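You operate a simulated robot arm through the tools that you are given. There is no shell and no other tool. Be economical: measure what you need, move in short steps, check, and stop when the job is done.

You run a simulated robot arm. Do the job below in one go: nothing can be reset, and whatever is moved stays where it is left.

JOB
Stand two short sticks in slots 26 and 29 of the green drum.
Fine: load each slot at the red pointer; free the stand to turn it and lock it again before loading.
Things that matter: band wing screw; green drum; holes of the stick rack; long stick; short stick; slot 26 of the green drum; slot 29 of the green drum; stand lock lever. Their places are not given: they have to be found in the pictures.

Only the result counts: the job must be done as asked and must still hold three seconds after the hand-in. Knocking over, shifting, dropping, spilling or breaking anything else fails it.

ROBOT AND FRAMES
A 7-joint arm with a two-finger parallel gripper, fixed in place. Base frame: the origin is at the foot of the arm, x ahead of it, y to its left, z up; the work surface is at about z = 0. Lengths are in m, angles in degrees, forces in N, time in s.
With the tool pointing down near the work surface it reaches from about 0.24 to 0.62 m from the base axis. Its first joint turns from -66.0 to 66.0 degrees. Payload 2.6 kg.
The tool frame sits at the grasp point between the pads (the TCP): z along the fingers, y along the line on which they close. The tips reach 0.03 m beyond it. The gripper opens to 0.094 m. The fingers are 0.028 m wide and 0.01 m thick; the gripper's body (0.05 by 0.096 m) begins 0.055 m behind the TCP.
Orientation is that of the tool frame in the base frame, as a unit quaternion [w, x, y, z]. With the fingers straight down and closing along the base's y, the tool's x points along the base's -x, its y along +y and its z along -z.

CONTROLS
- The arm moves only by the tool arm_command. Its argument "moves" is a list of rows, each a list of 7 numbers: the gripper command, from -1 (shut) to 1 (fully open), values between in proportion, then the shift along the tool's x, y, z in m, then the turn, a rotation vector about the tool's x, y, z in degrees. In form: [[claw, dx, dy, dz, rx, ry, rz], ...]. A call has 1 to 10 rows; each row shifts and turns the commanded pose from where the row before left it, along the tool's axes as they then stand. Rows are played at 5 a second. More than 0.05 m and 8.6 degrees between two rows, or a gripper value outside its range, and nothing of the call is played. A pose out of reach is approached as far as the arm can. The call stops where the force on the tool passes 70 N (or 10 N more than at its start, if that is more) or the arm is blocked; 0.2 s more then pass. The fingers move at their own pace (about 0.072 m/s each) and stop on an object; they squeeze with about 33 N. The grip force told is the motor's: it shows also when the fingers shut on nothing. Time passes only in rows, and 0.2 s behind the last, so rows that do not move let the fingers close. The reply holds the time, the measured pose of the TCP, the force on the tool along the base axes, the opening and the grip force, in the units named above and with some noise, with the torque about the TCP (base axes, N m) and any sound that the robot's microphone picked up.
- Cameras (640 x 400 px; columns grow to the right, rows downward): "scene" is fixed at [0.0521, 0.452, 0.5626]; the picture's right is [-0.56, -0.83, 0.00], its down [-0.49, 0.33, -0.80] and it looks along [0.67, -0.45, -0.60] (base axes); focal length 217 px, centre (320, 200). "wrist" rides on the gripper at [0.076, 0.014, -0.103] in the tool frame; the picture's right is [-0.18, 0.98, 0.00], its down [-0.75, -0.14, -0.64] and it looks along [-0.63, -0.12, 0.77] (tool axes); focal length 243 px, centre (320, 200).
- camera(camera): a new picture of that camera. It takes no simulated time.
- probe_pixels(camera, pixels): for up to 12 pixels [column, row] of the newest picture of that camera ("zoom" is the newest enlarged one), the place [x, y, z] in the base frame of the surface seen there, good to about 0.003 m. It takes no simulated time.
- close_up(camera, box): a new picture of the part [left, top, right, bottom] of that camera's present view, enlarged. It takes no simulated time.
- job_done(): hands the job in; it is judged then, once.

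Work in short steps. Measure before you move; look again where a grasp or a placing could have gone wrong, and mend it. You have 80 turns and 38 pictures in all, those below and enlarged ones among them. Open the gripper and draw the arm clear of the work before you hand the job in, unless the task says otherwise; then end with one line.

The tools are called as name(argument=value, ...) on one line, values as JSON. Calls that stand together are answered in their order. arm_command: Moves the arm, as the interface text tells. Its arguments: {"type":"object","properties":{"moves":{"type":"array","items":{"type":"array","items":{"type":"number"}}}},"required":["moves"]} The other tools are called the same way: camera (camera) takes a picture; probe_pixels (camera, pixels) gives the place of the surface under pixels of a picture; close_up (camera, box) takes an enlarged picture of a part of a camera's view; job_done () hands the job in.

At the start:

```text
time: 0.0
tool_pos: [0.1846, 0.2321, 0.4393]
orientation: [0.001, 0.001, 1.0, 0.0]
force: [0.3, -0.3, 0.3]
ft_torque: [0.0, -0.01, -0.03]
width: 0.0938
finger_force: 0.1
```

scene: 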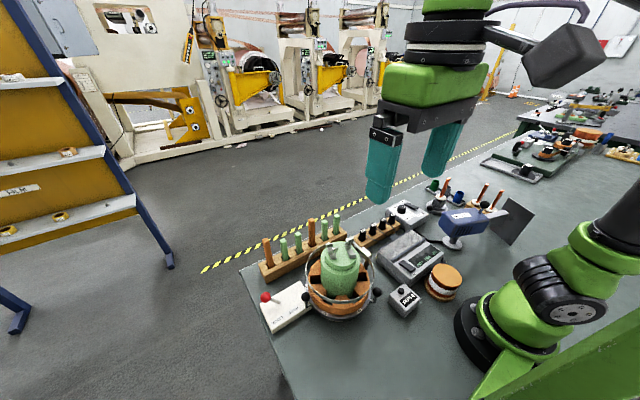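
wrist: 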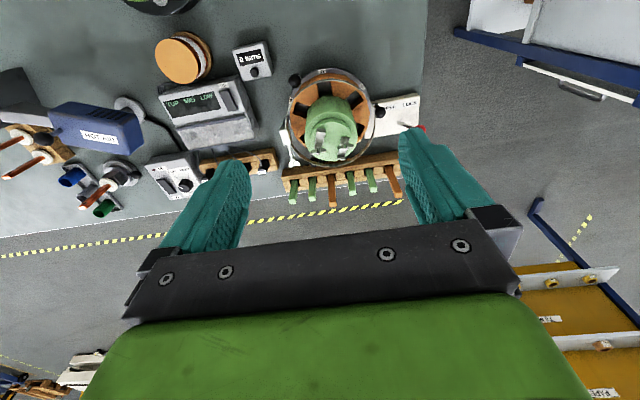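

The scene shows the drum around (342,275), the stick rack around (300,245) and a lever plate at (285,305). I'll enlarge both views first.

close_up(camera="scene", box=[240, 200, 400, 330])

close_up(camera="wrist", box=[260, 50, 440, 220])

```text
3.08 times, centred on (320, 265) of scene
```

zoom: 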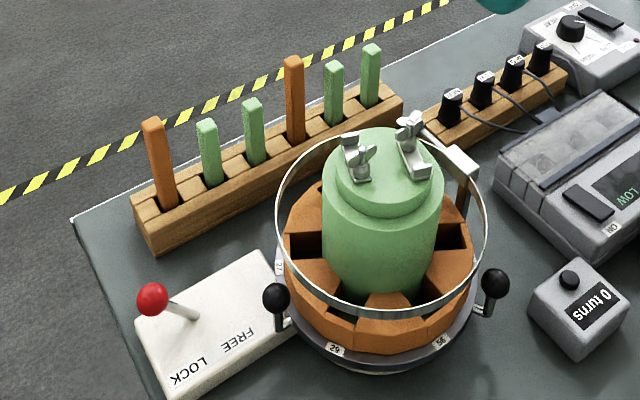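

```text
2.35 times, centred on (350, 135) of wrist
```

zoom: 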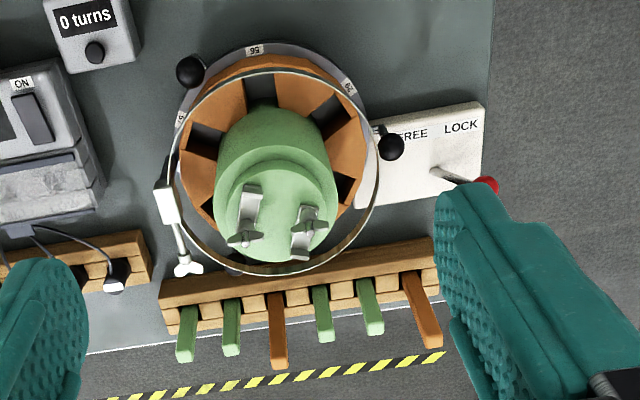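

I'll probe the drum, hoop, handles, labels, rack sticks and lever in the wrist zoom.

probe_pixels(camera="zoom", pixels=[[275, 215], [262, 90], [205, 137], [345, 187], [325, 113], [190, 70], [390, 147], [486, 185], [188, 268], [254, 50], [348, 88], [166, 205]])

probe_pixels(camera="scene", pixels=[[278, 230], [291, 240], [303, 233], [313, 218], [323, 217], [333, 213], [265, 297], [289, 309], [323, 287], [350, 286], [309, 275], [390, 310]])

```text
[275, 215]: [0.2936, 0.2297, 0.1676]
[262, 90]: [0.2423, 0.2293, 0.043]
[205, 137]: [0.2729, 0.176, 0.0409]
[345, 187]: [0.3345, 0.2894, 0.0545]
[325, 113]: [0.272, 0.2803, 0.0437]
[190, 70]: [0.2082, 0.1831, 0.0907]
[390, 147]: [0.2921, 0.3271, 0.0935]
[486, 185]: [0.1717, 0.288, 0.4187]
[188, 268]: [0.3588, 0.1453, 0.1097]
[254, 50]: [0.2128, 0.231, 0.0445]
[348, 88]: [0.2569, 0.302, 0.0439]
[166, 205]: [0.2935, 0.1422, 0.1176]
```

```text
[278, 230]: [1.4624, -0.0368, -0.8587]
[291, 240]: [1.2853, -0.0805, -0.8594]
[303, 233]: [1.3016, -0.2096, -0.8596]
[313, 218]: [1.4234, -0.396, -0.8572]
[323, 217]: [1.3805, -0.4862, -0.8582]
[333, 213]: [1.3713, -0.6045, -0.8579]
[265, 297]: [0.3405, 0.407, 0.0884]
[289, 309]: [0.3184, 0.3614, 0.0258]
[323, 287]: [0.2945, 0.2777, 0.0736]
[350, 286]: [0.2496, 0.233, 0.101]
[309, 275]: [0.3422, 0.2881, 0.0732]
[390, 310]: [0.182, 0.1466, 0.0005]
```

I'll take tighter close-ups to read the ring labels and see the hoop, pointer and slots.

close_up(camera="wrist", box=[280, 60, 384, 125])

close_up(camera="scene", box=[295, 230, 391, 330])

```text
6.15 times, centred on (332, 92) of wrist
```

zoom: 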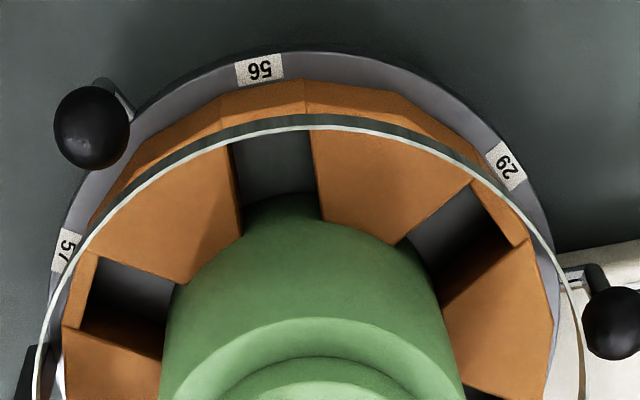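

```text
4.00 times, centred on (343, 280) of scene
```

zoom: 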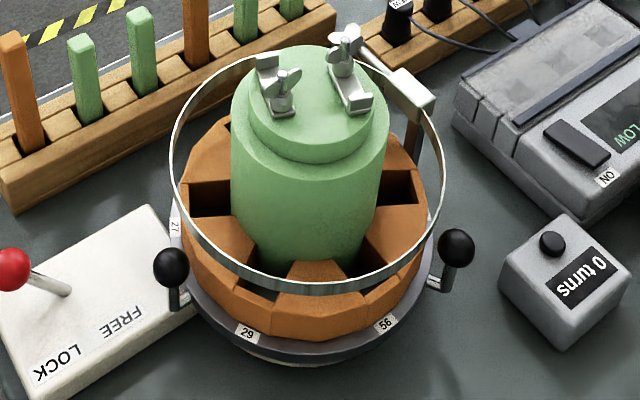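

The labels 56, 29, 27 and 57(?) are readable, but the far side is hidden. I'll tilt the tool 39° so the wrist camera looks straight down on the drum.

arm_command(moves=[[1, -0.04, 0, 0, 0, 0, 0], [1, -0.04, -0.008, 0, 0, 0, 0], [1, -0.02, -0.008, 0, 0, 7.8, 0], [1, 0, 0, 0, 0, 7.8, 0], [1, 0, 0, 0, 0, 7.8, 0], [1, 0, 0, 0, 0, 7.8, 0], [1, 0, 0, 0, 0, 7.8, 0], [1, 0, 0, 0, 0, 0, 0], [1, 0, 0, 0, 0, 0, 0]])

camera(camera="wrist")

```text
time: 2.0
tool_pos: [0.2478, 0.2152, 0.418]
orientation: [-0.212, 0.023, 0.977, 0.006]
force: [0.2, -1.0, 0.0]
ft_torque: [0.04, 0.02, 0.0]
width: 0.094
finger_force: 0.1
out of reach, approached as far as the arm can: row 4, 5, 6, 7
```

```text
31 pictures are left
```

wrist: 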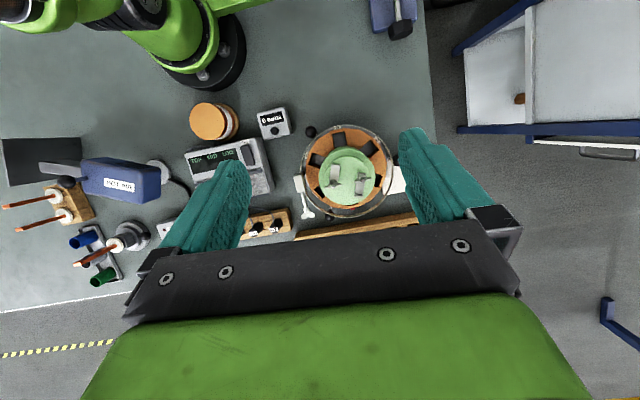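

close_up(camera="wrist", box=[285, 110, 413, 240])

```text
3.08 times, centred on (349, 175) of wrist
```

zoom: 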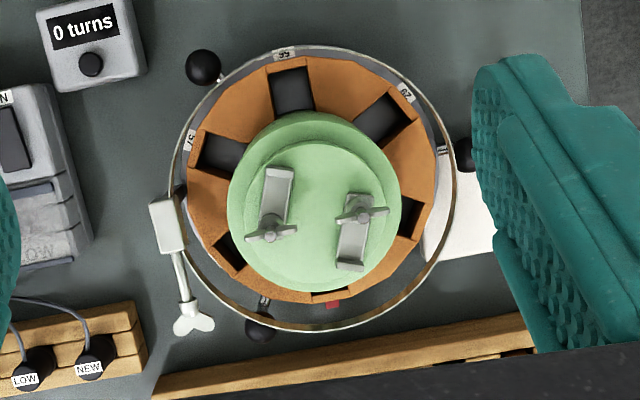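

The red pointer shows at zoom (332,303), on the far (+x) side, with six slots around. I'll probe the key points and zoom in further on the far rim.

probe_pixels(camera="zoom", pixels=[[332, 303], [330, 293], [292, 88], [380, 117], [222, 152], [408, 218], [232, 250], [203, 67], [466, 155], [259, 328], [315, 205], [194, 322]])

close_up(camera="wrist", box=[315, 175, 389, 222])

```text
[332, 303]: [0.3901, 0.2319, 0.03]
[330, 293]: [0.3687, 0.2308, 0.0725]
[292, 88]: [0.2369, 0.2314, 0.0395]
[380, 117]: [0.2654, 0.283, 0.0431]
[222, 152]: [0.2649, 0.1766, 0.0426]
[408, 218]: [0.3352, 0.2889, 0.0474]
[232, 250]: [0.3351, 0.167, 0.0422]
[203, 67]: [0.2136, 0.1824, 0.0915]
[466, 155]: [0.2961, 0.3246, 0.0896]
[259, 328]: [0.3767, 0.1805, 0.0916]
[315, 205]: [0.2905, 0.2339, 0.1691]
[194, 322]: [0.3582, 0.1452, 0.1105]
```

```text
8.51 times, centred on (352, 198) of wrist
```

zoom: 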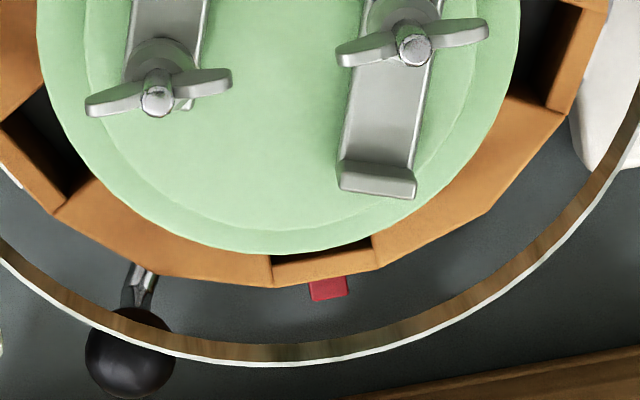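

The slot now at the pointer and its label are hidden from here. I'll straighten the tool, move out along +x, and look again before yawing round.

arm_command(moves=[[1, 0, 0, 0, 0, -8, 0], [1, 0, 0, 0, 0, -8, 0], [1, 0, 0, 0, 0, -8, 0], [1, 0, 0, 0, 0, 0, 0]])

```text
time: 3.0
tool_pos: [0.246, 0.2157, 0.4171]
orientation: [-0.003, 0.024, 1.0, 0.002]
force: [0.2, -0.3, -1.1]
ft_torque: [-0.03, 0.01, 0.01]
width: 0.094
finger_force: 0.1
```

Tool is vertical again at (0.246,0.216). Moving out to x≈0.5.

arm_command(moves=[[1, -0.05, 0, 0, 0, 0, 0], [1, -0.05, 0, 0, 0, 0, 0], [1, -0.05, 0, 0, 0, 0, 0], [1, -0.05, 0, 0, 0, 0, 0], [1, -0.05, 0, 0, 0, 0, 0], [1, 0, 0, 0, 0, 0, 8], [1, 0, 0, 0, 0, 0, 8], [1, 0, 0, 0, 0, 0, 8], [1, 0, 0, 0, 0, 0, 8], [1, 0, 0, 0, 0, 0, 8]])

arm_command(moves=[[1, 0, 0, 0, 0, 0, 8], [1, 0, 0, 0, 0, 0, 8], [1, 0, 0, 0, 0, 0, 8], [1, 0, 0, 0, 0, 0, 8], [1, 0, 0, 0, 0, 0, 8], [1, 0, 0, 0, 0, 0, 8], [1, 0, 0, 0, 0, 0, 8], [1, 0, 0, 0, 0, 0, 8], [1, 0, 0, 0, 0, 0, 8], [1, 0, 0, 0, 0, 0, 8]])

camera(camera="wrist")

```text
time: 5.2
tool_pos: [0.4287, 0.2012, 0.4111]
orientation: [-0.003, 0.366, 0.931, 0.0]
force: [0.8, 0.4, 0.4]
ft_torque: [-0.02, 0.0, 0.01]
width: 0.094
finger_force: 0.0
out of reach, approached as far as the arm can: row 4, 5
```

```text
time: 7.4
tool_pos: [0.4297, 0.2021, 0.4101]
orientation: [-0.003, 0.878, 0.478, -0.002]
force: [-0.2, 0.0, -0.9]
ft_torque: [0.02, 0.0, 0.02]
width: 0.094
finger_force: 0.0
```

```text
28 pictures are left
```

wrist: 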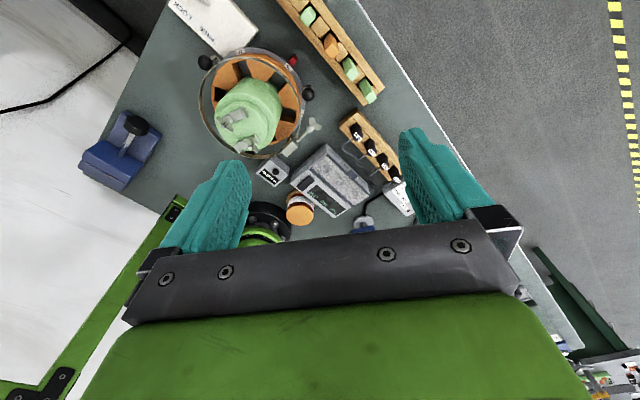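

The camera now looks from the far side; the red pointer is at (293,60). I'll zoom in on the drum and on the rack.

close_up(camera="wrist", box=[240, 35, 330, 105])

close_up(camera="wrist", box=[260, 0, 400, 110])

```text
5.71 times, centred on (285, 70) of wrist
```

zoom: 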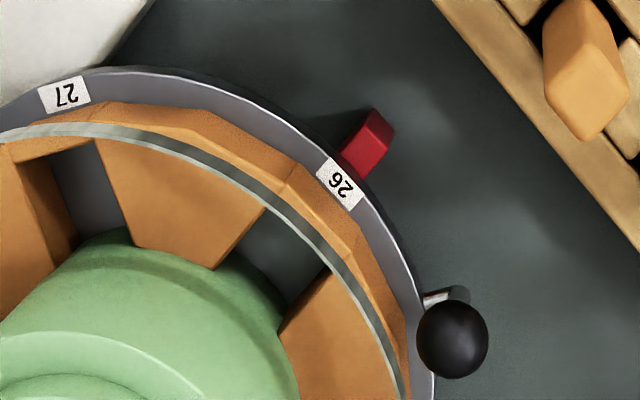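

```text
3.64 times, centred on (330, 55) of wrist
```

zoom: 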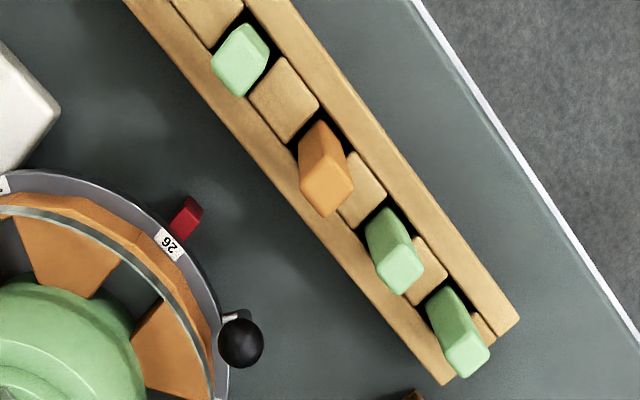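

Slot 26 stands at the pointer already and 29 is two slots (120°) away. Now I'll probe the stick tops and rack.

probe_pixels(camera="zoom", pixels=[[236, 70], [328, 192], [402, 278], [466, 355], [284, 98], [215, 130], [310, 60], [440, 375], [300, 150], [372, 215], [430, 297], [380, 225]])

close_up(camera="wrist", box=[190, 40, 330, 165])

```text
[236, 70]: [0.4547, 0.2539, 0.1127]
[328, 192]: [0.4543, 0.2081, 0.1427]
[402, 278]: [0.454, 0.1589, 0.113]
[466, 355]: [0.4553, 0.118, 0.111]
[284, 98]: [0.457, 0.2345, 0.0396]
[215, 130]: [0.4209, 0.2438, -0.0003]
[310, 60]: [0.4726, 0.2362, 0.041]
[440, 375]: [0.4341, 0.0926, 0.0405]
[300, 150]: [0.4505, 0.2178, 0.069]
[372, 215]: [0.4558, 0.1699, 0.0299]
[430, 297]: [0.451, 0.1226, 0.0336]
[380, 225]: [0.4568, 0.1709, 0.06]
```

```text
3.20 times, centred on (260, 102) of wrist
```

zoom: 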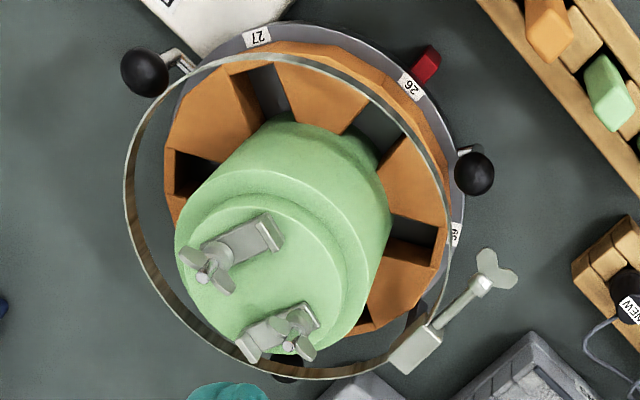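

Green short sticks have tops at z≈0.113, x≈0.455. Now measuring slot 26's extents, the cylinder wall and hoop.

probe_pixels(camera="zoom", pixels=[[372, 128], [345, 132], [404, 140], [372, 175], [388, 165], [368, 108], [404, 108], [345, 150], [430, 145], [285, 215], [375, 95], [445, 180]])

close_up(camera="wrist", box=[262, 50, 306, 80])

```text
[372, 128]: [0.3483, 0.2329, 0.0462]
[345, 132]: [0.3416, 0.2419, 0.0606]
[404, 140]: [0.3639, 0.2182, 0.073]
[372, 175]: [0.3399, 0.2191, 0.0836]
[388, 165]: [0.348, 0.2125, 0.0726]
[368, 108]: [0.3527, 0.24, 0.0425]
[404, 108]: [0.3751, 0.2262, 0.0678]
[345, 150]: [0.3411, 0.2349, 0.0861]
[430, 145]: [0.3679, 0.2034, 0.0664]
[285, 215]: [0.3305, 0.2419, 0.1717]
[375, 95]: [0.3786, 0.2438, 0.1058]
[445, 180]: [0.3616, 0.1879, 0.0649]
```

```text
13.33 times, centred on (284, 65) of wrist
```

zoom: 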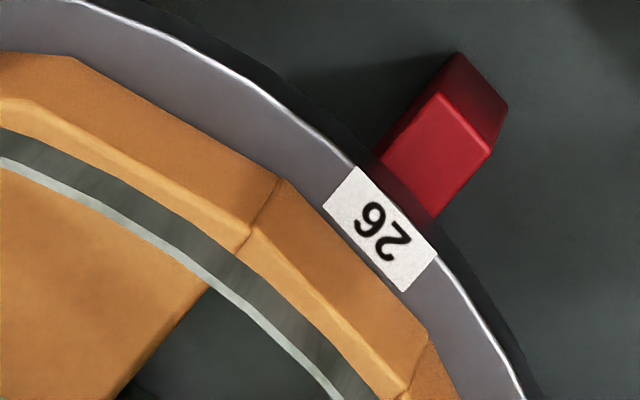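

Cylinder wall is near x=0.340, hoop near x=0.379, slot 26 centre about (0.356,0.231). I'll complete the yaw to 180° (tool x along +x) so the camera stays on the outer side.

arm_command(moves=[[-0.1, 0, 0, 0, 0, 0, 8.19], [-0.1, 0, 0, 0, 0, 0, 8.19], [-0.1, 0, 0, 0, 0, 0, 8.19], [-0.1, 0, 0, 0, 0, 0, 8.19], [-0.1, 0, 0, 0, 0, 0, 8.19], [-0.1, 0, 0, 0, 0, 0, 8.19], [-0.1, 0, 0, 0, 0, 0, 8.19], [-0.1, 0, 0, 0, 0, 0, 0]])

```text
time: 9.2
tool_pos: [0.4303, 0.2016, 0.4106]
orientation: [-0.002, 1.0, -0.002, -0.003]
force: [0.6, -0.3, -0.8]
ft_torque: [-0.02, -0.01, 0.02]
width: 0.0424
finger_force: 0.1
```

Yaw reached. Moving over the last green stick (y≈0.118) at z≈0.22 and checking from the wrist.

arm_command(moves=[[-0.1, 0.0247, 0.034, 0, 0, 0, 0], [-0.1, 0, 0.0496, 0, 0, 0, 0], [-0.1, 0, 0, 0.05, 0, 0, 0], [-0.1, 0, 0, 0.05, 0, 0, 0], [-0.1, 0, 0, 0.05, 0, 0, 0], [-0.1, 0, 0, 0.04, 0, 0, 0], [-0.1, 0, 0, 0, 0, 0, 0]])

camera(camera="wrist")

```text
time: 10.8
tool_pos: [0.4481, 0.1162, 0.2114]
orientation: [-0.002, 1.0, -0.002, -0.004]
force: [0.2, 0.1, -0.3]
ft_torque: [0.02, 0.0, 0.01]
width: 0.0423
finger_force: 0.1
out of reach, approached as far as the arm can: row 1
```

```text
23 pictures are left
```

wrist: 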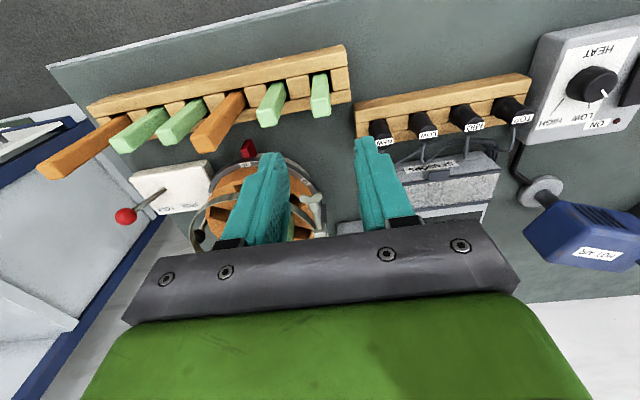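

close_up(camera="wrist", box=[180, 40, 380, 165])

```text
3.20 times, centred on (280, 102) of wrist
```

zoom: 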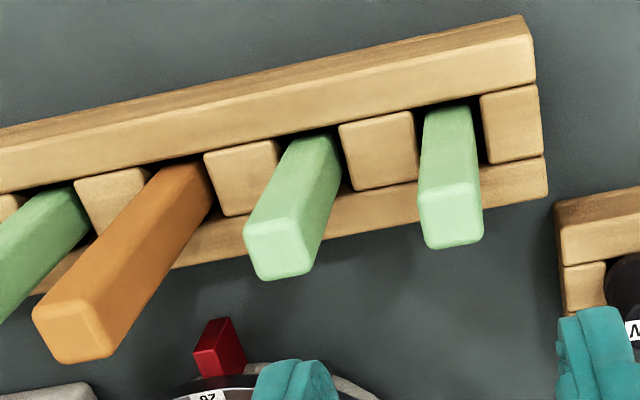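

Probing the end stick's top face and edges (zoom ~ (452,225)) and its neighbour.

probe_pixels(camera="zoom", pixels=[[452, 220], [428, 215], [476, 212], [449, 190], [452, 242], [432, 242], [479, 238], [278, 255], [252, 255], [310, 255], [425, 140], [470, 140]])

```text
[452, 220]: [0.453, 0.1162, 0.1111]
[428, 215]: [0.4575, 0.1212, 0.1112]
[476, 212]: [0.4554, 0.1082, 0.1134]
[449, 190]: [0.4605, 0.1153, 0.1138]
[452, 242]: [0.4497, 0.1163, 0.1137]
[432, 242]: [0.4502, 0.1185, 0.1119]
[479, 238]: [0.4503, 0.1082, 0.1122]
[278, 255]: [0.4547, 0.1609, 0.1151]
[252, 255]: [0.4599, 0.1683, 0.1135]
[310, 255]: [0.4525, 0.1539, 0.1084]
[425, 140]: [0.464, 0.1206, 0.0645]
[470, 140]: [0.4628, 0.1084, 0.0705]
```

Stick centre ≈(0.455,0.115), ~14 mm wide, top 0.113. Descending to z≈0.10 with the fingers at 42 mm, then closing.

arm_command(moves=[[-0.1, 0.007, 0.0012, 0, 0, 0, 0], [-0.1, 0, 0, 0.04, 0, 0, 0], [-0.1, 0, 0, 0.04, 0, 0, 0], [-0.1, 0, 0, 0.031, 0, 0, 0], [-0.1, 0, 0, 0, 0, 0, 0]])

```text
time: 12.0
tool_pos: [0.4535, 0.1179, 0.1028]
orientation: [-0.002, 1.0, -0.001, -0.004]
force: [0.0, 0.0, 0.2]
ft_torque: [-0.04, 0.0, 0.04]
width: 0.0425
finger_force: 0.1
```

At (0.4535,0.118,0.103), no contact. Closing on the stick, then lifting a little.

arm_command(moves=[[-1, 0, 0, 0, 0, 0, 0], [-1, 0, 0, 0, 0, 0, 0], [-1, 0, 0, 0, 0, 0, 0], [-1, 0, 0, 0, 0, 0, 0]])

arm_command(moves=[[-1, 0, 0, -0.03, 0, 0, 0], [-1, 0, 0, -0.04, 0, 0, 0], [-1, 0, 0, -0.04, 0, 0, 0], [-1, 0, 0, -0.03, 0, 0, 0], [-1, 0, 0, 0, 0, 0, 0]])

camera(camera="wrist")

close_up(camera="scene", box=[260, 110, 440, 320])

```text
time: 13.0
tool_pos: [0.4541, 0.1176, 0.1034]
orientation: [-0.001, 1.0, -0.001, -0.005]
force: [0.6, 0.4, -0.4]
ft_torque: [0.03, 0.0, 0.0]
width: 0.0152
finger_force: 33.4
```

```text
time: 14.2
tool_pos: [0.4549, 0.1149, 0.2434]
orientation: [-0.002, 1.0, -0.002, -0.004]
force: [0.0, 0.8, -0.3]
ft_torque: [-0.03, 0.01, 0.0]
width: 0.0149
finger_force: 33.1
```

```text
21 pictures are left
```

wrist: 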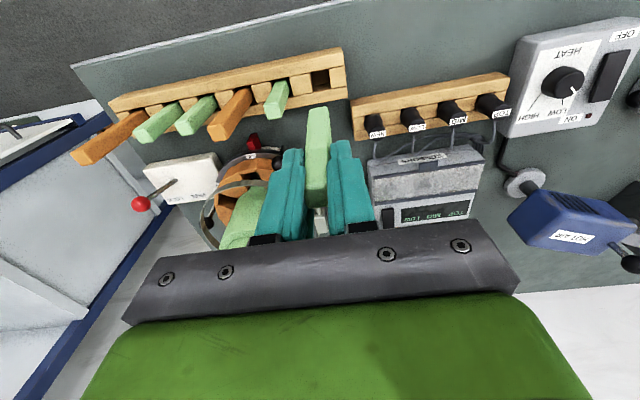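

```text
1.90 times, centred on (350, 215) of scene
```

zoom: 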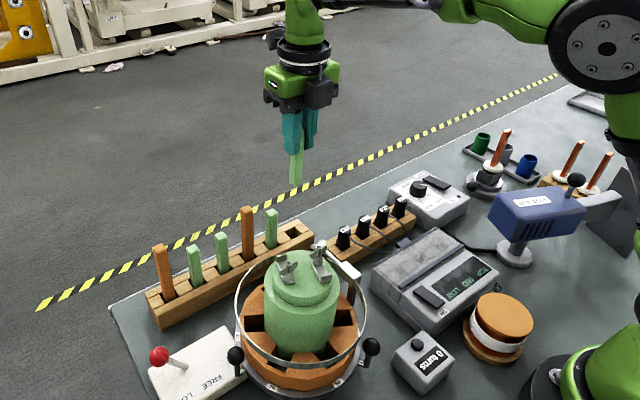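

Stick held (width 15 mm). Probing its lower end, and the drum-top clamps for clearance.

probe_pixels(camera="zoom", pixels=[[297, 181], [296, 158], [300, 183], [290, 264], [287, 275], [319, 262], [311, 258], [355, 272]])

probe_pixels(camera="wrist", pixels=[[318, 115], [317, 111], [310, 118], [327, 118], [316, 150]])

```text
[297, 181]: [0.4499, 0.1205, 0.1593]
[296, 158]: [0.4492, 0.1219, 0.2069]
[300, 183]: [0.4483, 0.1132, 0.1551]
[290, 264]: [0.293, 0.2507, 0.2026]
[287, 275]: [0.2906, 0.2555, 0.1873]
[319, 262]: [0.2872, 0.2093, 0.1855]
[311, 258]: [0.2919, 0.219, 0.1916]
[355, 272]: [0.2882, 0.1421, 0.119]
```

```text
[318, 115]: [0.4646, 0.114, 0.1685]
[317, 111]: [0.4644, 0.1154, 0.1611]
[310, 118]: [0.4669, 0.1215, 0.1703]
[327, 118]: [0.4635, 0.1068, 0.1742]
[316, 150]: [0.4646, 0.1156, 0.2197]
```

Stick bottom is ~0.088 below the TCP. I'll raise and shift to (0.42,0.19) to view slot 26 closely with the wrist camera before inserting.

arm_command(moves=[[-1, 0, 0, -0.03, 0, 0, 0], [-1, -0.02, -0.04, 0, 0, 0, 0], [-1, -0.015, -0.035, 0, 0, 0, 0], [-1, 0, 0, 0, 0, 0, 0]])

camera(camera="wrist")

```text
time: 15.2
tool_pos: [0.4221, 0.19, 0.2748]
orientation: [-0.002, 1.0, -0.001, -0.005]
force: [0.7, 0.3, -0.4]
ft_torque: [-0.01, -0.04, 0.03]
width: 0.0153
finger_force: 33.1
```

```text
19 pictures are left
```

wrist: 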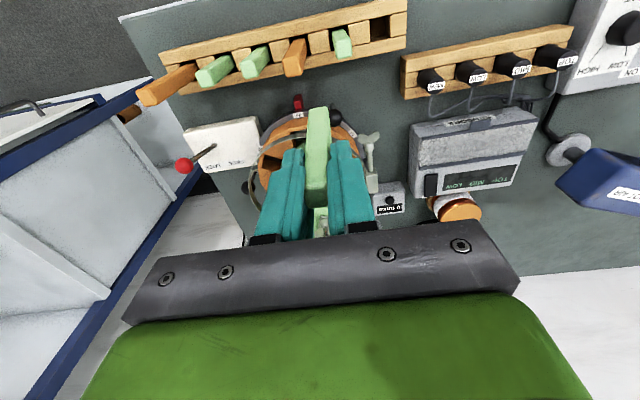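

The stick hides the slot; I'll shift 7 cm toward −y so the drum shows left of the fingers.

arm_command(moves=[[-1, 0, 0.04, 0, 0, 0, 0], [-1, 0, 0.035, 0, 0, 0, 0], [-1, 0, 0, 0, 0, 0, 0]])

close_up(camera="wrist", box=[180, 80, 310, 170])

```text
time: 16.0
tool_pos: [0.4219, 0.115, 0.2723]
orientation: [-0.002, 1.0, -0.001, -0.005]
force: [0.8, 0.1, 0.0]
ft_torque: [0.02, 0.0, -0.01]
width: 0.0152
finger_force: 32.8
```

```text
4.44 times, centred on (245, 125) of wrist
```

zoom: 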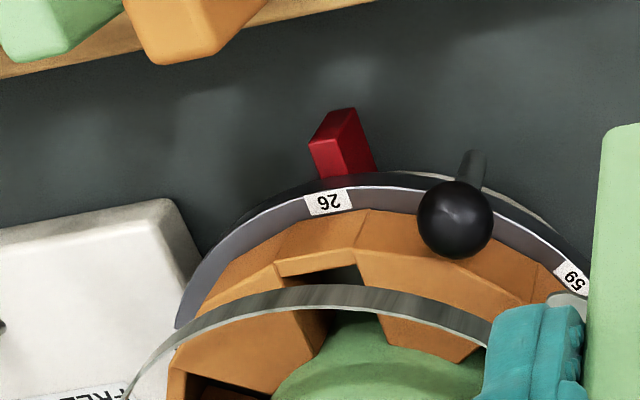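

Slot 26 visible: outer wall from about (278,270) to (358,258). Probing its corners and the hoop.

probe_pixels(camera="zoom", pixels=[[276, 268], [360, 254], [318, 262], [318, 268], [300, 277], [345, 270], [330, 204], [335, 155], [340, 290], [368, 275], [376, 312], [336, 312]])

```text
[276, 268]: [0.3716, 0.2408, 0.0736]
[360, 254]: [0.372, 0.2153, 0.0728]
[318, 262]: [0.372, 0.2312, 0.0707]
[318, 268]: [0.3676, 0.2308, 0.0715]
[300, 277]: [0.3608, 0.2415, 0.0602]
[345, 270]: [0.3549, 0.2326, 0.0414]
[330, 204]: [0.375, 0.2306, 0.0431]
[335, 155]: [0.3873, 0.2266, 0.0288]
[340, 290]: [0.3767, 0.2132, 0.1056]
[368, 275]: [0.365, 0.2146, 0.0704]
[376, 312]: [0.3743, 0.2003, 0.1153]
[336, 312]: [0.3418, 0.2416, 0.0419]
```

Slot 26 spans y≈0.2165–0.2415, x≈0.341–0.367. I'll move the TCP to (0.356,0.2297) at height, then check.

arm_command(moves=[[-1, -0.022, -0.04, 0, 0, 0, 0], [-1, -0.022, -0.04, 0, 0, 0, 0], [-1, -0.021, -0.0347, 0, 0, 0, 0], [-1, 0, 0, 0.03, 0, 0, 0], [-1, 0, 0, 0.03, 0, 0, 0], [-1, 0, 0, 0, 0, 0, 0], [-1, 0, 0, 0, 0, 0, 0]])

close_up(camera="wrist", box=[230, 60, 410, 240])

```text
time: 17.6
tool_pos: [0.3674, 0.2263, 0.2164]
orientation: [-0.002, 1.0, -0.001, -0.006]
force: [-0.5, -0.2, -0.4]
ft_torque: [0.01, 0.0, 0.01]
width: 0.0152
finger_force: 33.3
out of reach, approached as far as the arm can: row 4, 5
```

```text
2.22 times, centred on (320, 150) of wrist
```

zoom: 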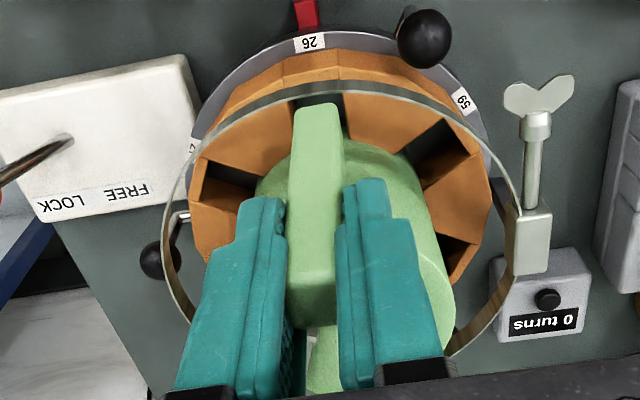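

Rows 4–5 were clipped (TCP at x=0.367). I'll test whether small corrections in x and y at this height are reachable.

arm_command(moves=[[-1, -0.006, -0.003, 0, 0, 0, 0], [-1, -0.005, 0, 0, 0, 0, 0], [-1, 0, 0, 0, 0, 0, 0], [-1, 0, 0, 0, 0, 0, 0]])

```text
time: 18.6
tool_pos: [0.367, 0.2277, 0.2172]
orientation: [-0.003, 1.0, 0.0, -0.006]
force: [-0.9, 0.3, -0.6]
ft_torque: [-0.02, 0.01, 0.04]
width: 0.0152
finger_force: 32.7
out of reach, approached as far as the arm can: row 1, 2
```

Clipped. I'll try backing the yaw off by 16° and then moving inward, to see whether it is the wrist's turn limit.

arm_command(moves=[[-1, 0, 0, 0, 0, 0, -8], [-1, 0, 0, 0, 0, 0, -8], [-1, -0.006, 0, 0, 0, 0, 0], [-1, -0.005, 0, 0, 0, 0, 0], [-1, 0, 0, 0, 0, 0, 0]])

```text
time: 19.8
tool_pos: [0.3559, 0.2226, 0.2182]
orientation: [-0.002, 0.99, 0.138, -0.004]
force: [0.5, 0.2, -0.5]
ft_torque: [0.0, 0.0, -0.01]
width: 0.0152
finger_force: 32.8
```

Yaw limit is only just exceeded at 180°. I'll rotate back +13° (yaw ≈177°) and correct to (0.356,0.2297).

arm_command(moves=[[-1, 0, 0, 0, 0, 0, 6.5], [-1, 0, 0, 0, 0, 0, 6.5], [-1, 0, -0.004, 0, 0, 0, 0], [-1, 0, 0, 0, 0, 0, 0], [-1, 0, 0, 0, 0, 0, 0]])

```text
time: 21.0
tool_pos: [0.3574, 0.2276, 0.2167]
orientation: [-0.003, 1.0, 0.024, -0.005]
force: [0.0, 0.0, -0.3]
ft_torque: [-0.01, 0.0, -0.01]
width: 0.0151
finger_force: 33.0
```

Now at (0.3574,0.2276). Nudging +y 2 mm and lowering so the stick's bottom (≈z−0.088) sits just above the orange rim; then a look.

arm_command(moves=[[-1, 0, -0.002, 0.02, 0, 0, 0], [-1, 0, 0, 0.02, 0, 0, 0], [-1, 0, 0, 0, 0, 0, 0], [-1, 0, 0, 0, 0, 0, 0]])

close_up(camera="wrist", box=[250, 60, 390, 160])

close_up(camera="scene", box=[270, 180, 410, 320])

```text
time: 22.0
tool_pos: [0.3602, 0.2298, 0.1781]
orientation: [-0.003, 1.0, 0.026, -0.006]
force: [-0.7, 0.3, -0.4]
ft_torque: [0.02, -0.01, -0.01]
width: 0.0152
finger_force: 33.1
```

```text
4.00 times, centred on (320, 110) of wrist
```

zoom: 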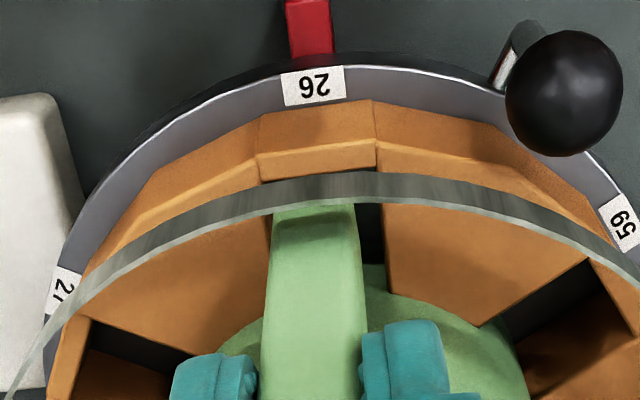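

```text
2.86 times, centred on (340, 250) of scene
```

zoom: 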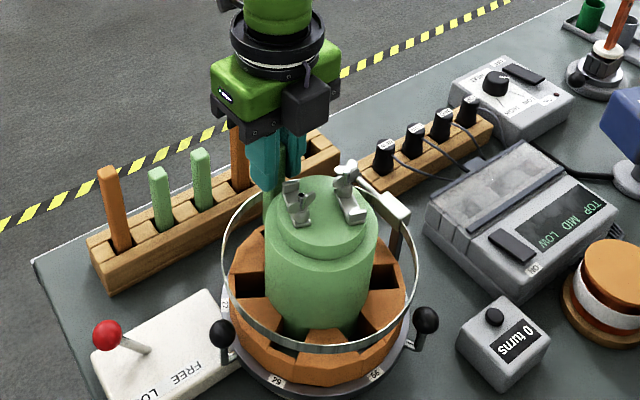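

The stick sits about 1–2 mm toward +y and slightly outward of slot centre. I'll nudge −y 1.5 mm and −x 3 mm and descend in steps.

arm_command(moves=[[-1, -0.003, 0.0015, 0, 0, 0, 0], [-1, 0, 0, 0.008, 0, 0, 0], [-1, 0, 0, 0.008, 0, 0, 0], [-1, 0, 0, 0.007, 0, 0, 0], [-1, 0, 0, 0, 0, 0, 0]])

close_up(camera="wrist", box=[250, 60, 390, 160])

```text
time: 23.2
tool_pos: [0.359, 0.2268, 0.1564]
orientation: [-0.003, 1.0, 0.026, -0.003]
force: [2.3, 1.4, 29.0]
ft_torque: [0.05, -0.49, 0.0]
width: 0.0184
finger_force: 33.0
out of reach, approached as far as the arm can: row 1
```

```text
4.00 times, centred on (320, 110) of wrist
```

zoom: 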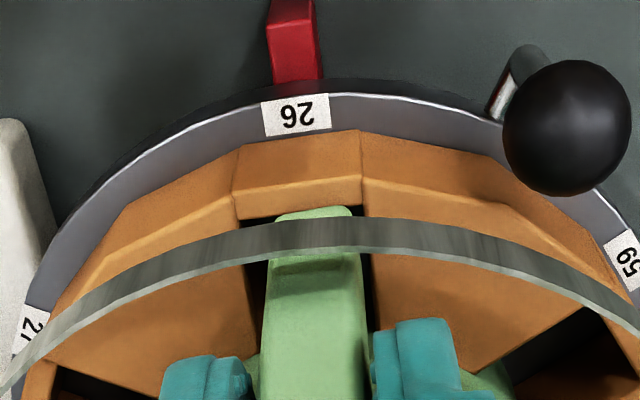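

Contact: 29 N with the stick's outer edge on the outer wall (row 1's inward nudge was clipped by the yaw limit). Lift, back off yaw 5°, then check the grip.

arm_command(moves=[[-1, 0, 0, -0.01, 0, 0, 0], [-1, 0, 0, -0.012, 0, 0, 0], [-1, 0, 0, 0, 0, 0, -5], [-1, -0.004, 0, 0, 0, 0, 0], [-1, 0, 0, 0, 0, 0, 0]])

close_up(camera="wrist", box=[240, 60, 400, 240])

```text
time: 24.4
tool_pos: [0.3548, 0.2252, 0.1777]
orientation: [-0.002, 0.998, 0.07, 0.0]
force: [30.0, 8.6, -12.3]
ft_torque: [0.02, -1.0, -0.35]
width: 0.0183
finger_force: 33.0
```

```text
2.22 times, centred on (320, 150) of wrist
```

zoom: 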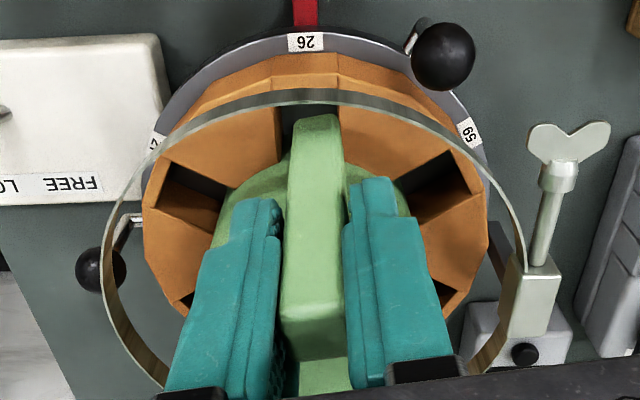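

The +30 N in x means the fingers now press the cylinder wall. I'll back off +x and rise to inspect the stick in the grip.

arm_command(moves=[[-1, 0.006, 0, 0, 0, 0, 0], [-1, 0, 0, -0.03, 0, 0, 0], [-1, 0, 0, -0.04, 0, 0, 0], [-1, 0.03, 0, 0, 0, 0, 0], [-1, 0, 0, 0, 0, 0, 0]])

close_up(camera="wrist", box=[250, 80, 390, 240])

close_up(camera="scene", box=[290, 120, 400, 230])

```text
time: 25.6
tool_pos: [0.3881, 0.2303, 0.2454]
orientation: [-0.003, 0.998, 0.069, -0.005]
force: [-0.6, 0.4, -0.6]
ft_torque: [0.03, 0.01, 0.03]
width: 0.0182
finger_force: 32.6
```

```text
2.50 times, centred on (320, 160) of wrist
```

zoom: 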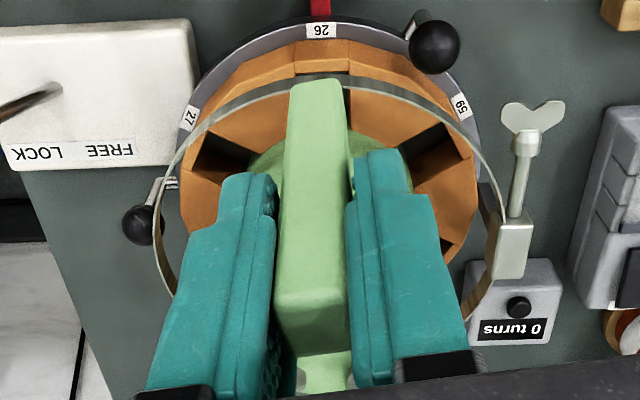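

```text
3.64 times, centred on (345, 175) of scene
```

zoom: 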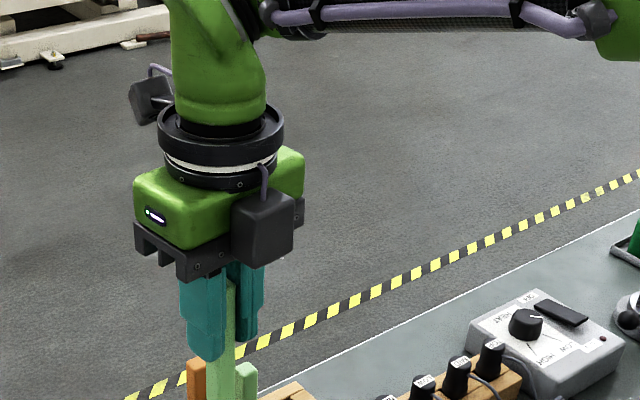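

Stick still held; I'll probe its outer face, edges and ends in the wrist view to get its tilt.

camera(camera="wrist")

probe_pixels(camera="wrist", pixels=[[317, 116], [313, 118], [322, 118], [316, 140], [310, 150], [323, 150], [315, 170], [308, 185], [324, 185], [315, 195], [333, 170], [330, 150]])

```text
10 pictures are left
```

wrist: 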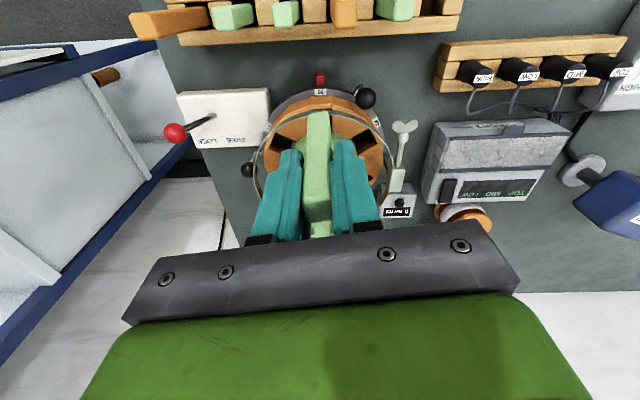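

```text
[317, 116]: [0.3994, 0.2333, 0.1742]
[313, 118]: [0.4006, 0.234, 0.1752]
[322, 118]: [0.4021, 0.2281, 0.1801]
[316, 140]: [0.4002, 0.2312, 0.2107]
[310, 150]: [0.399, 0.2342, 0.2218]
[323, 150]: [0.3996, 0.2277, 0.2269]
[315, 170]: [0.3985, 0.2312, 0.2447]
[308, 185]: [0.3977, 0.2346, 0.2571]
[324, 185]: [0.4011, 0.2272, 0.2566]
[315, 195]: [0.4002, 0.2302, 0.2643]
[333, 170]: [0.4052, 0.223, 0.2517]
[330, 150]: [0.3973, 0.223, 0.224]
```

The stick slid up ~10 mm in the grip and sits ~4.5 mm outward of the TCP. I'll tilt the tool 8° (fingertips toward −x) so the stick's foot swings inward while the fingers clear the cylinder, and realign above the slot.

arm_command(moves=[[-1, 0, 0, 0, 0, -4, 0], [-1, 0, 0, 0, 0, -4, 0], [-1, -0.0135, -0.001, 0.0019, 0, 0, 0], [-1, -0.0135, -0.001, 0.0019, 0, 0, 0], [-1, 0, 0, 0, 0, 0, 0], [-1, 0, 0, 0, 0, 0, 0]])

```text
time: 27.0
tool_pos: [0.3628, 0.2292, 0.245]
orientation: [0.002, 0.995, 0.069, -0.073]
force: [0.3, 0.3, 0.1]
ft_torque: [0.0, 0.02, 0.0]
width: 0.0181
finger_force: 32.8
```

Good: (0.3628,0.2292) tilted 8°. Lowering to z≈0.165 (stick foot ≈0.092) with a 1.5 mm inward nudge.

arm_command(moves=[[-1, -0.0015, 0, 0, 0, 0, 0], [-1, 0.0042, 0, 0.0297, 0, 0, 0], [-1, 0.0042, 0, 0.0297, 0, 0, 0], [-1, 0.0028, 0, 0.0198, 0, 0, 0], [-1, 0, 0, 0, 0, 0, 0], [-1, 0, 0, 0, 0, 0, 0]])

close_up(camera="wrist", box=[250, 50, 390, 180])

```text
time: 28.4
tool_pos: [0.3615, 0.2287, 0.1671]
orientation: [0.003, 0.995, 0.068, -0.074]
force: [-0.4, -0.6, -0.1]
ft_torque: [-0.02, -0.02, 0.02]
width: 0.0184
finger_force: 32.8
```

```text
3.08 times, centred on (320, 115) of wrist
```

zoom: 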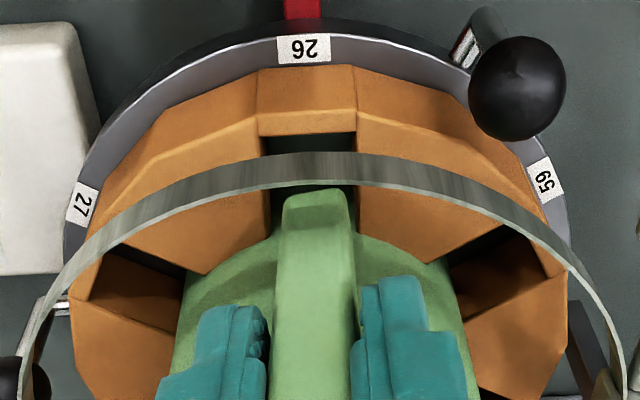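

No contact, and the foot is now well inside the outer wall. Probing the foot against the slot edges.

probe_pixels(camera="zoom", pixels=[[316, 208], [316, 193], [290, 210], [346, 205], [266, 200], [360, 205], [305, 133], [310, 145]])

```text
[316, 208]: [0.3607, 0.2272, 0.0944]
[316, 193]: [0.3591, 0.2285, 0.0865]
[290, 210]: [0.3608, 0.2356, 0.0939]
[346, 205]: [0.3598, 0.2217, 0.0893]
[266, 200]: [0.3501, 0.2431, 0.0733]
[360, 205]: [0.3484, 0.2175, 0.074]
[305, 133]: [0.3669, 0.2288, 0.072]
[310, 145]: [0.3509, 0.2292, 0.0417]
```

Foot occupies x 0.345–0.360, y 0.222–0.236, well within the slot (0.341–0.367, 0.2175–0.243). Descending vertically ~30 mm in small steps.

arm_command(moves=[[-1, 0.0011, 0, 0.0079, 0, 0, 0], [-1, 0.0011, 0, 0.0079, 0, 0, 0], [-1, 0.0011, 0, 0.0079, 0, 0, 0], [-1, 0.0011, 0, 0.0079, 0, 0, 0], [-1, 0, 0, 0, 0, 0, 0]])

```text
time: 29.6
tool_pos: [0.36, 0.2282, 0.1348]
orientation: [0.002, 0.995, 0.069, -0.075]
force: [-0.6, 0.4, -0.4]
ft_torque: [0.01, 0.01, 0.0]
width: 0.0182
finger_force: 32.4
```

No contact; foot at ≈0.055. Another 8 mm down gently.

arm_command(moves=[[-1, 0.0006, 0, 0.004, 0, 0, 0], [-1, 0.0006, 0, 0.004, 0, 0, 0], [-1, 0, 0, 0, 0, 0, 0]])

```text
time: 30.4
tool_pos: [0.3604, 0.2286, 0.1273]
orientation: [0.003, 0.995, 0.068, -0.073]
force: [-2.9, -2.6, 13.4]
ft_torque: [-0.14, 0.23, 0.02]
width: 0.0185
finger_force: 33.2
```

Floor reached (13 N). Opening slightly, then rising straight up.

arm_command(moves=[[-0.35, 0, 0, 0, 0, 0, 0], [-0.3, 0, 0, 0, 0, 0, 0], [-0.3, 0, 0, 0, 0, 0, 0], [-0.3, 0, 0, 0, 0, 0, 0]])

arm_command(moves=[[-0.3, -0.0028, 0, -0.0198, 0, 0, 0], [-0.3, -0.0042, 0, -0.0297, 0, 0, 0], [-0.3, -0.0042, 0, -0.0297, 0, 0, 0], [-0.3, -0.0042, 0, -0.0297, 0, 0, 0], [-0.3, 0.03, 0, 0, 0, 8, 0], [-0.3, 0, 0, 0, 0, 0, 0]])

close_up(camera="wrist", box=[200, 60, 420, 200])

```text
time: 31.4
tool_pos: [0.3609, 0.2283, 0.1258]
orientation: [0.003, 0.995, 0.068, -0.074]
force: [0.6, 0.0, 0.2]
ft_torque: [0.0, 0.01, 0.0]
width: 0.0332
finger_force: 0.0
```

```text
time: 32.8
tool_pos: [0.3906, 0.2328, 0.2322]
orientation: [-0.002, 0.998, 0.069, -0.004]
force: [0.0, 0.4, 0.0]
ft_torque: [-0.01, 0.0, 0.01]
width: 0.0331
finger_force: 0.1
```

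```text
2.86 times, centred on (310, 130) of wrist
```

zoom: 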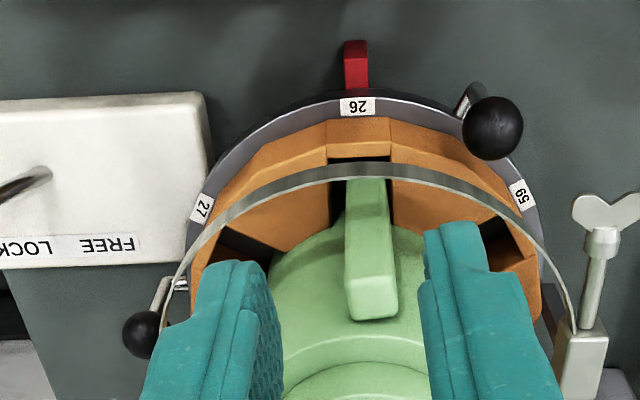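

Stick 26 stands in its slot. Next, the lock lever: probing knob and pivot in the scene view.

probe_pixels(camera="scene", pixels=[[265, 297], [272, 300], [276, 302], [279, 304], [282, 306], [268, 299], [270, 318], [298, 300], [262, 302], [266, 293]])

```text
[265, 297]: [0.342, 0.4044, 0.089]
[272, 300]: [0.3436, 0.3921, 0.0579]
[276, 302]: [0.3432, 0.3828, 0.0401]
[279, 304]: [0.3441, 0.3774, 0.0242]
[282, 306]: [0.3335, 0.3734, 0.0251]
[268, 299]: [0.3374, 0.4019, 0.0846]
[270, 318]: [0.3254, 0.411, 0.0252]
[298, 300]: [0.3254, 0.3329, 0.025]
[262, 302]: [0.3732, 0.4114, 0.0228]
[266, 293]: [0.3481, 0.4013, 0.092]
```

Lever pivots at ≈(0.344,0.376) with its knob at (0.343,0.405,0.089), leaning to LOCK (+y). I'll close the fingers, turn the wrist and go to the +y side of the knob at height.

arm_command(moves=[[-1, 0, 0, 0, 0, 0, -8], [-1, 0, 0, 0, 0, 0, -8], [-1, 0, 0, 0, 0, 0, -8], [-1, 0, 0, 0, 0, 0, -8], [-1, 0, 0, 0, 0, 0, -8], [-1, 0.0256, -0.0356, 0, 0, 0, 0], [-1, 0.0256, -0.0356, 0, 0, 0, 0], [-1, 0.0256, -0.0356, 0, 0, 0, 0], [-1, 0.0256, -0.0356, 0, 0, 0, 0], [-1, 0.0256, -0.0356, 0, 0, 0, 0]])

arm_command(moves=[[-1, 0, 0, 0, 0, 0, 0], [-1, 0, 0, 0, 0, 0, 0]])

```text
time: 35.0
tool_pos: [0.3437, 0.448, 0.2317]
orientation: [-0.002, 0.914, 0.407, -0.003]
force: [-0.1, 0.2, 0.1]
ft_torque: [0.03, -0.01, 0.01]
width: 0.0001
finger_force: 33.1
```

```text
time: 35.6
tool_pos: [0.3444, 0.4481, 0.2329]
orientation: [-0.004, 0.914, 0.406, -0.004]
force: [-0.5, -0.5, 0.2]
ft_torque: [-0.03, 0.0, 0.01]
width: 0.0001
finger_force: 33.1
```

In place at (0.344,0.448). Descending to z≈0.092.

arm_command(moves=[[-1, 0, 0, 0.05, 0, 0, 0], [-1, 0, 0, 0.05, 0, 0, 0], [-1, 0, 0, 0.04, 0, 0, 0], [-1, 0, 0, 0, 0, 0, 0]])

arm_command(moves=[[-1, -0.0089, 0.008, 0, 0, 0, 0], [-1, -0.0089, 0.008, 0, 0, 0, 0], [-1, -0.0089, 0.008, 0, 0, 0, 0], [-1, -0.0089, 0.008, 0, 0, 0, 0], [-1, -0.0089, 0.008, 0, 0, 0, 0], [-1, -0.0089, 0.008, 0, 0, 0, 0], [-1, 0, 0, 0, 0, 0, 0]])

```text
time: 36.6
tool_pos: [0.3421, 0.4497, 0.0906]
orientation: [-0.003, 0.914, 0.406, -0.003]
force: [0.3, 0.7, 0.1]
ft_torque: [0.0, -0.02, 0.02]
width: 0.0
finger_force: 32.9
```

```text
time: 38.2
tool_pos: [0.3433, 0.3747, 0.0914]
orientation: [-0.003, 0.914, 0.407, -0.003]
force: [0.8, -0.3, 0.2]
ft_torque: [0.01, 0.01, 0.01]
width: 0.0001
finger_force: 33.1
```

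No resistance left at y=0.375. Checking the lever with the scene camera.

close_up(camera="scene", box=[240, 200, 400, 330])

```text
3.08 times, centred on (320, 265) of scene
```

zoom: 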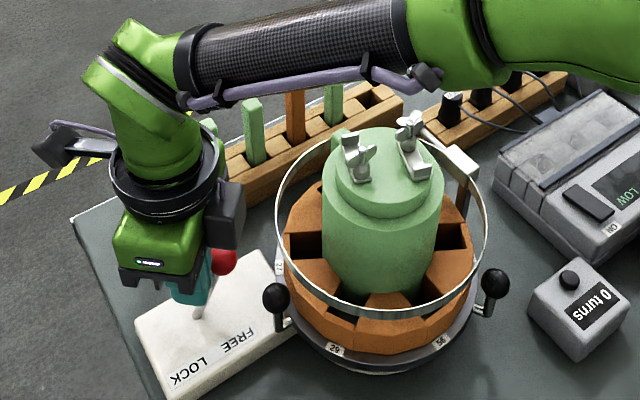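

The lever's knob has moved over to the FREE side (zoom (225,262)). Probing it to confirm it's fully over.

probe_pixels(camera="zoom", pixels=[[228, 262], [200, 312], [275, 297], [493, 282]])

```text
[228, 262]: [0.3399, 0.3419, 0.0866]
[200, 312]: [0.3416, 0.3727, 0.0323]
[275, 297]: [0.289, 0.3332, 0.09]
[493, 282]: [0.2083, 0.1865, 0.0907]
```

Lever is at FREE. I'll turn the drum clockwise 120° by pushing the handle at (0.21,0.18) round its −x side, which avoids the lever and the hoop post. First lift and yaw the closed fingers.

arm_command(moves=[[-1, 0, 0, -0.05, 0, 0, 0], [-1, 0, 0, -0.05, 0, 0, 0], [-1, 0, 0, -0.05, 0, 0, 0], [-1, 0, 0, 0, 0, 0, -8], [-1, 0, 0, 0, 0, 0, -8], [-1, 0, 0, 0, 0, 0, -8], [-1, 0, 0, 0, 0, 0, -8], [-1, 0, 0, 0, 0, 0, -8], [-1, 0, 0, 0, 0, 0, -8], [-1, 0, 0, 0, 0, 0, -8]])

arm_command(moves=[[-1, 0, 0, 0, 0, 0, -8], [-1, 0, 0, 0, 0, 0, -8], [-1, 0, 0, 0, 0, 0, -8], [-1, 0, 0, 0, 0, 0, -8], [-1, 0, 0, 0, 0, 0, 0]])

```text
time: 40.4
tool_pos: [0.3455, 0.3752, 0.2435]
orientation: [-0.004, 0.614, 0.789, -0.002]
force: [0.4, -0.2, 0.2]
ft_torque: [-0.02, 0.0, 0.01]
width: 0.0
finger_force: 32.6
```

```text
time: 41.6
tool_pos: [0.3435, 0.3746, 0.2426]
orientation: [-0.004, 0.373, 0.928, 0.0]
force: [0.0, -0.6, -0.5]
ft_torque: [0.03, -0.03, -0.01]
width: 0.0
finger_force: 32.8
```

Yaw done (tool x at 136°). Rising 3 cm, then crossing to the start point (0.234,0.148) behind the handle.

arm_command(moves=[[-1, 0, 0, -0.035, 0, 0, 0], [-1, -0.013, -0.0399, 0, 0, 0, 0], [-1, -0.013, -0.0399, 0, 0, 0, 0], [-1, -0.013, -0.0399, 0, 0, 0, 0], [-1, -0.013, -0.0399, 0, 0, 0, 0], [-1, -0.013, -0.0399, 0, 0, 0, 0], [-1, -0.013, -0.0399, 0, 0, 0, 0], [-1, 0, 0, 0, 0, 0, 0], [-1, 0, 0, 0, 0, 0, 0]])

probe_pixels(camera="scene", pixels=[[403, 296], [400, 285], [412, 255], [395, 260], [385, 268], [440, 285]])

```text
time: 43.6
tool_pos: [0.2314, 0.1483, 0.2782]
orientation: [-0.005, 0.376, 0.927, 0.001]
force: [0.4, -0.2, 0.3]
ft_torque: [0.03, -0.01, 0.03]
width: 0.0
finger_force: 33.3
```

```text
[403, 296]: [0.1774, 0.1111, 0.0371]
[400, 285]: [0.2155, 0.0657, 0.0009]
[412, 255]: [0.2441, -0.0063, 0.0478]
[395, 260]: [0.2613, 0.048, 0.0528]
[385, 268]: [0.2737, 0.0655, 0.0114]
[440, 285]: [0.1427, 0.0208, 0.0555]
```

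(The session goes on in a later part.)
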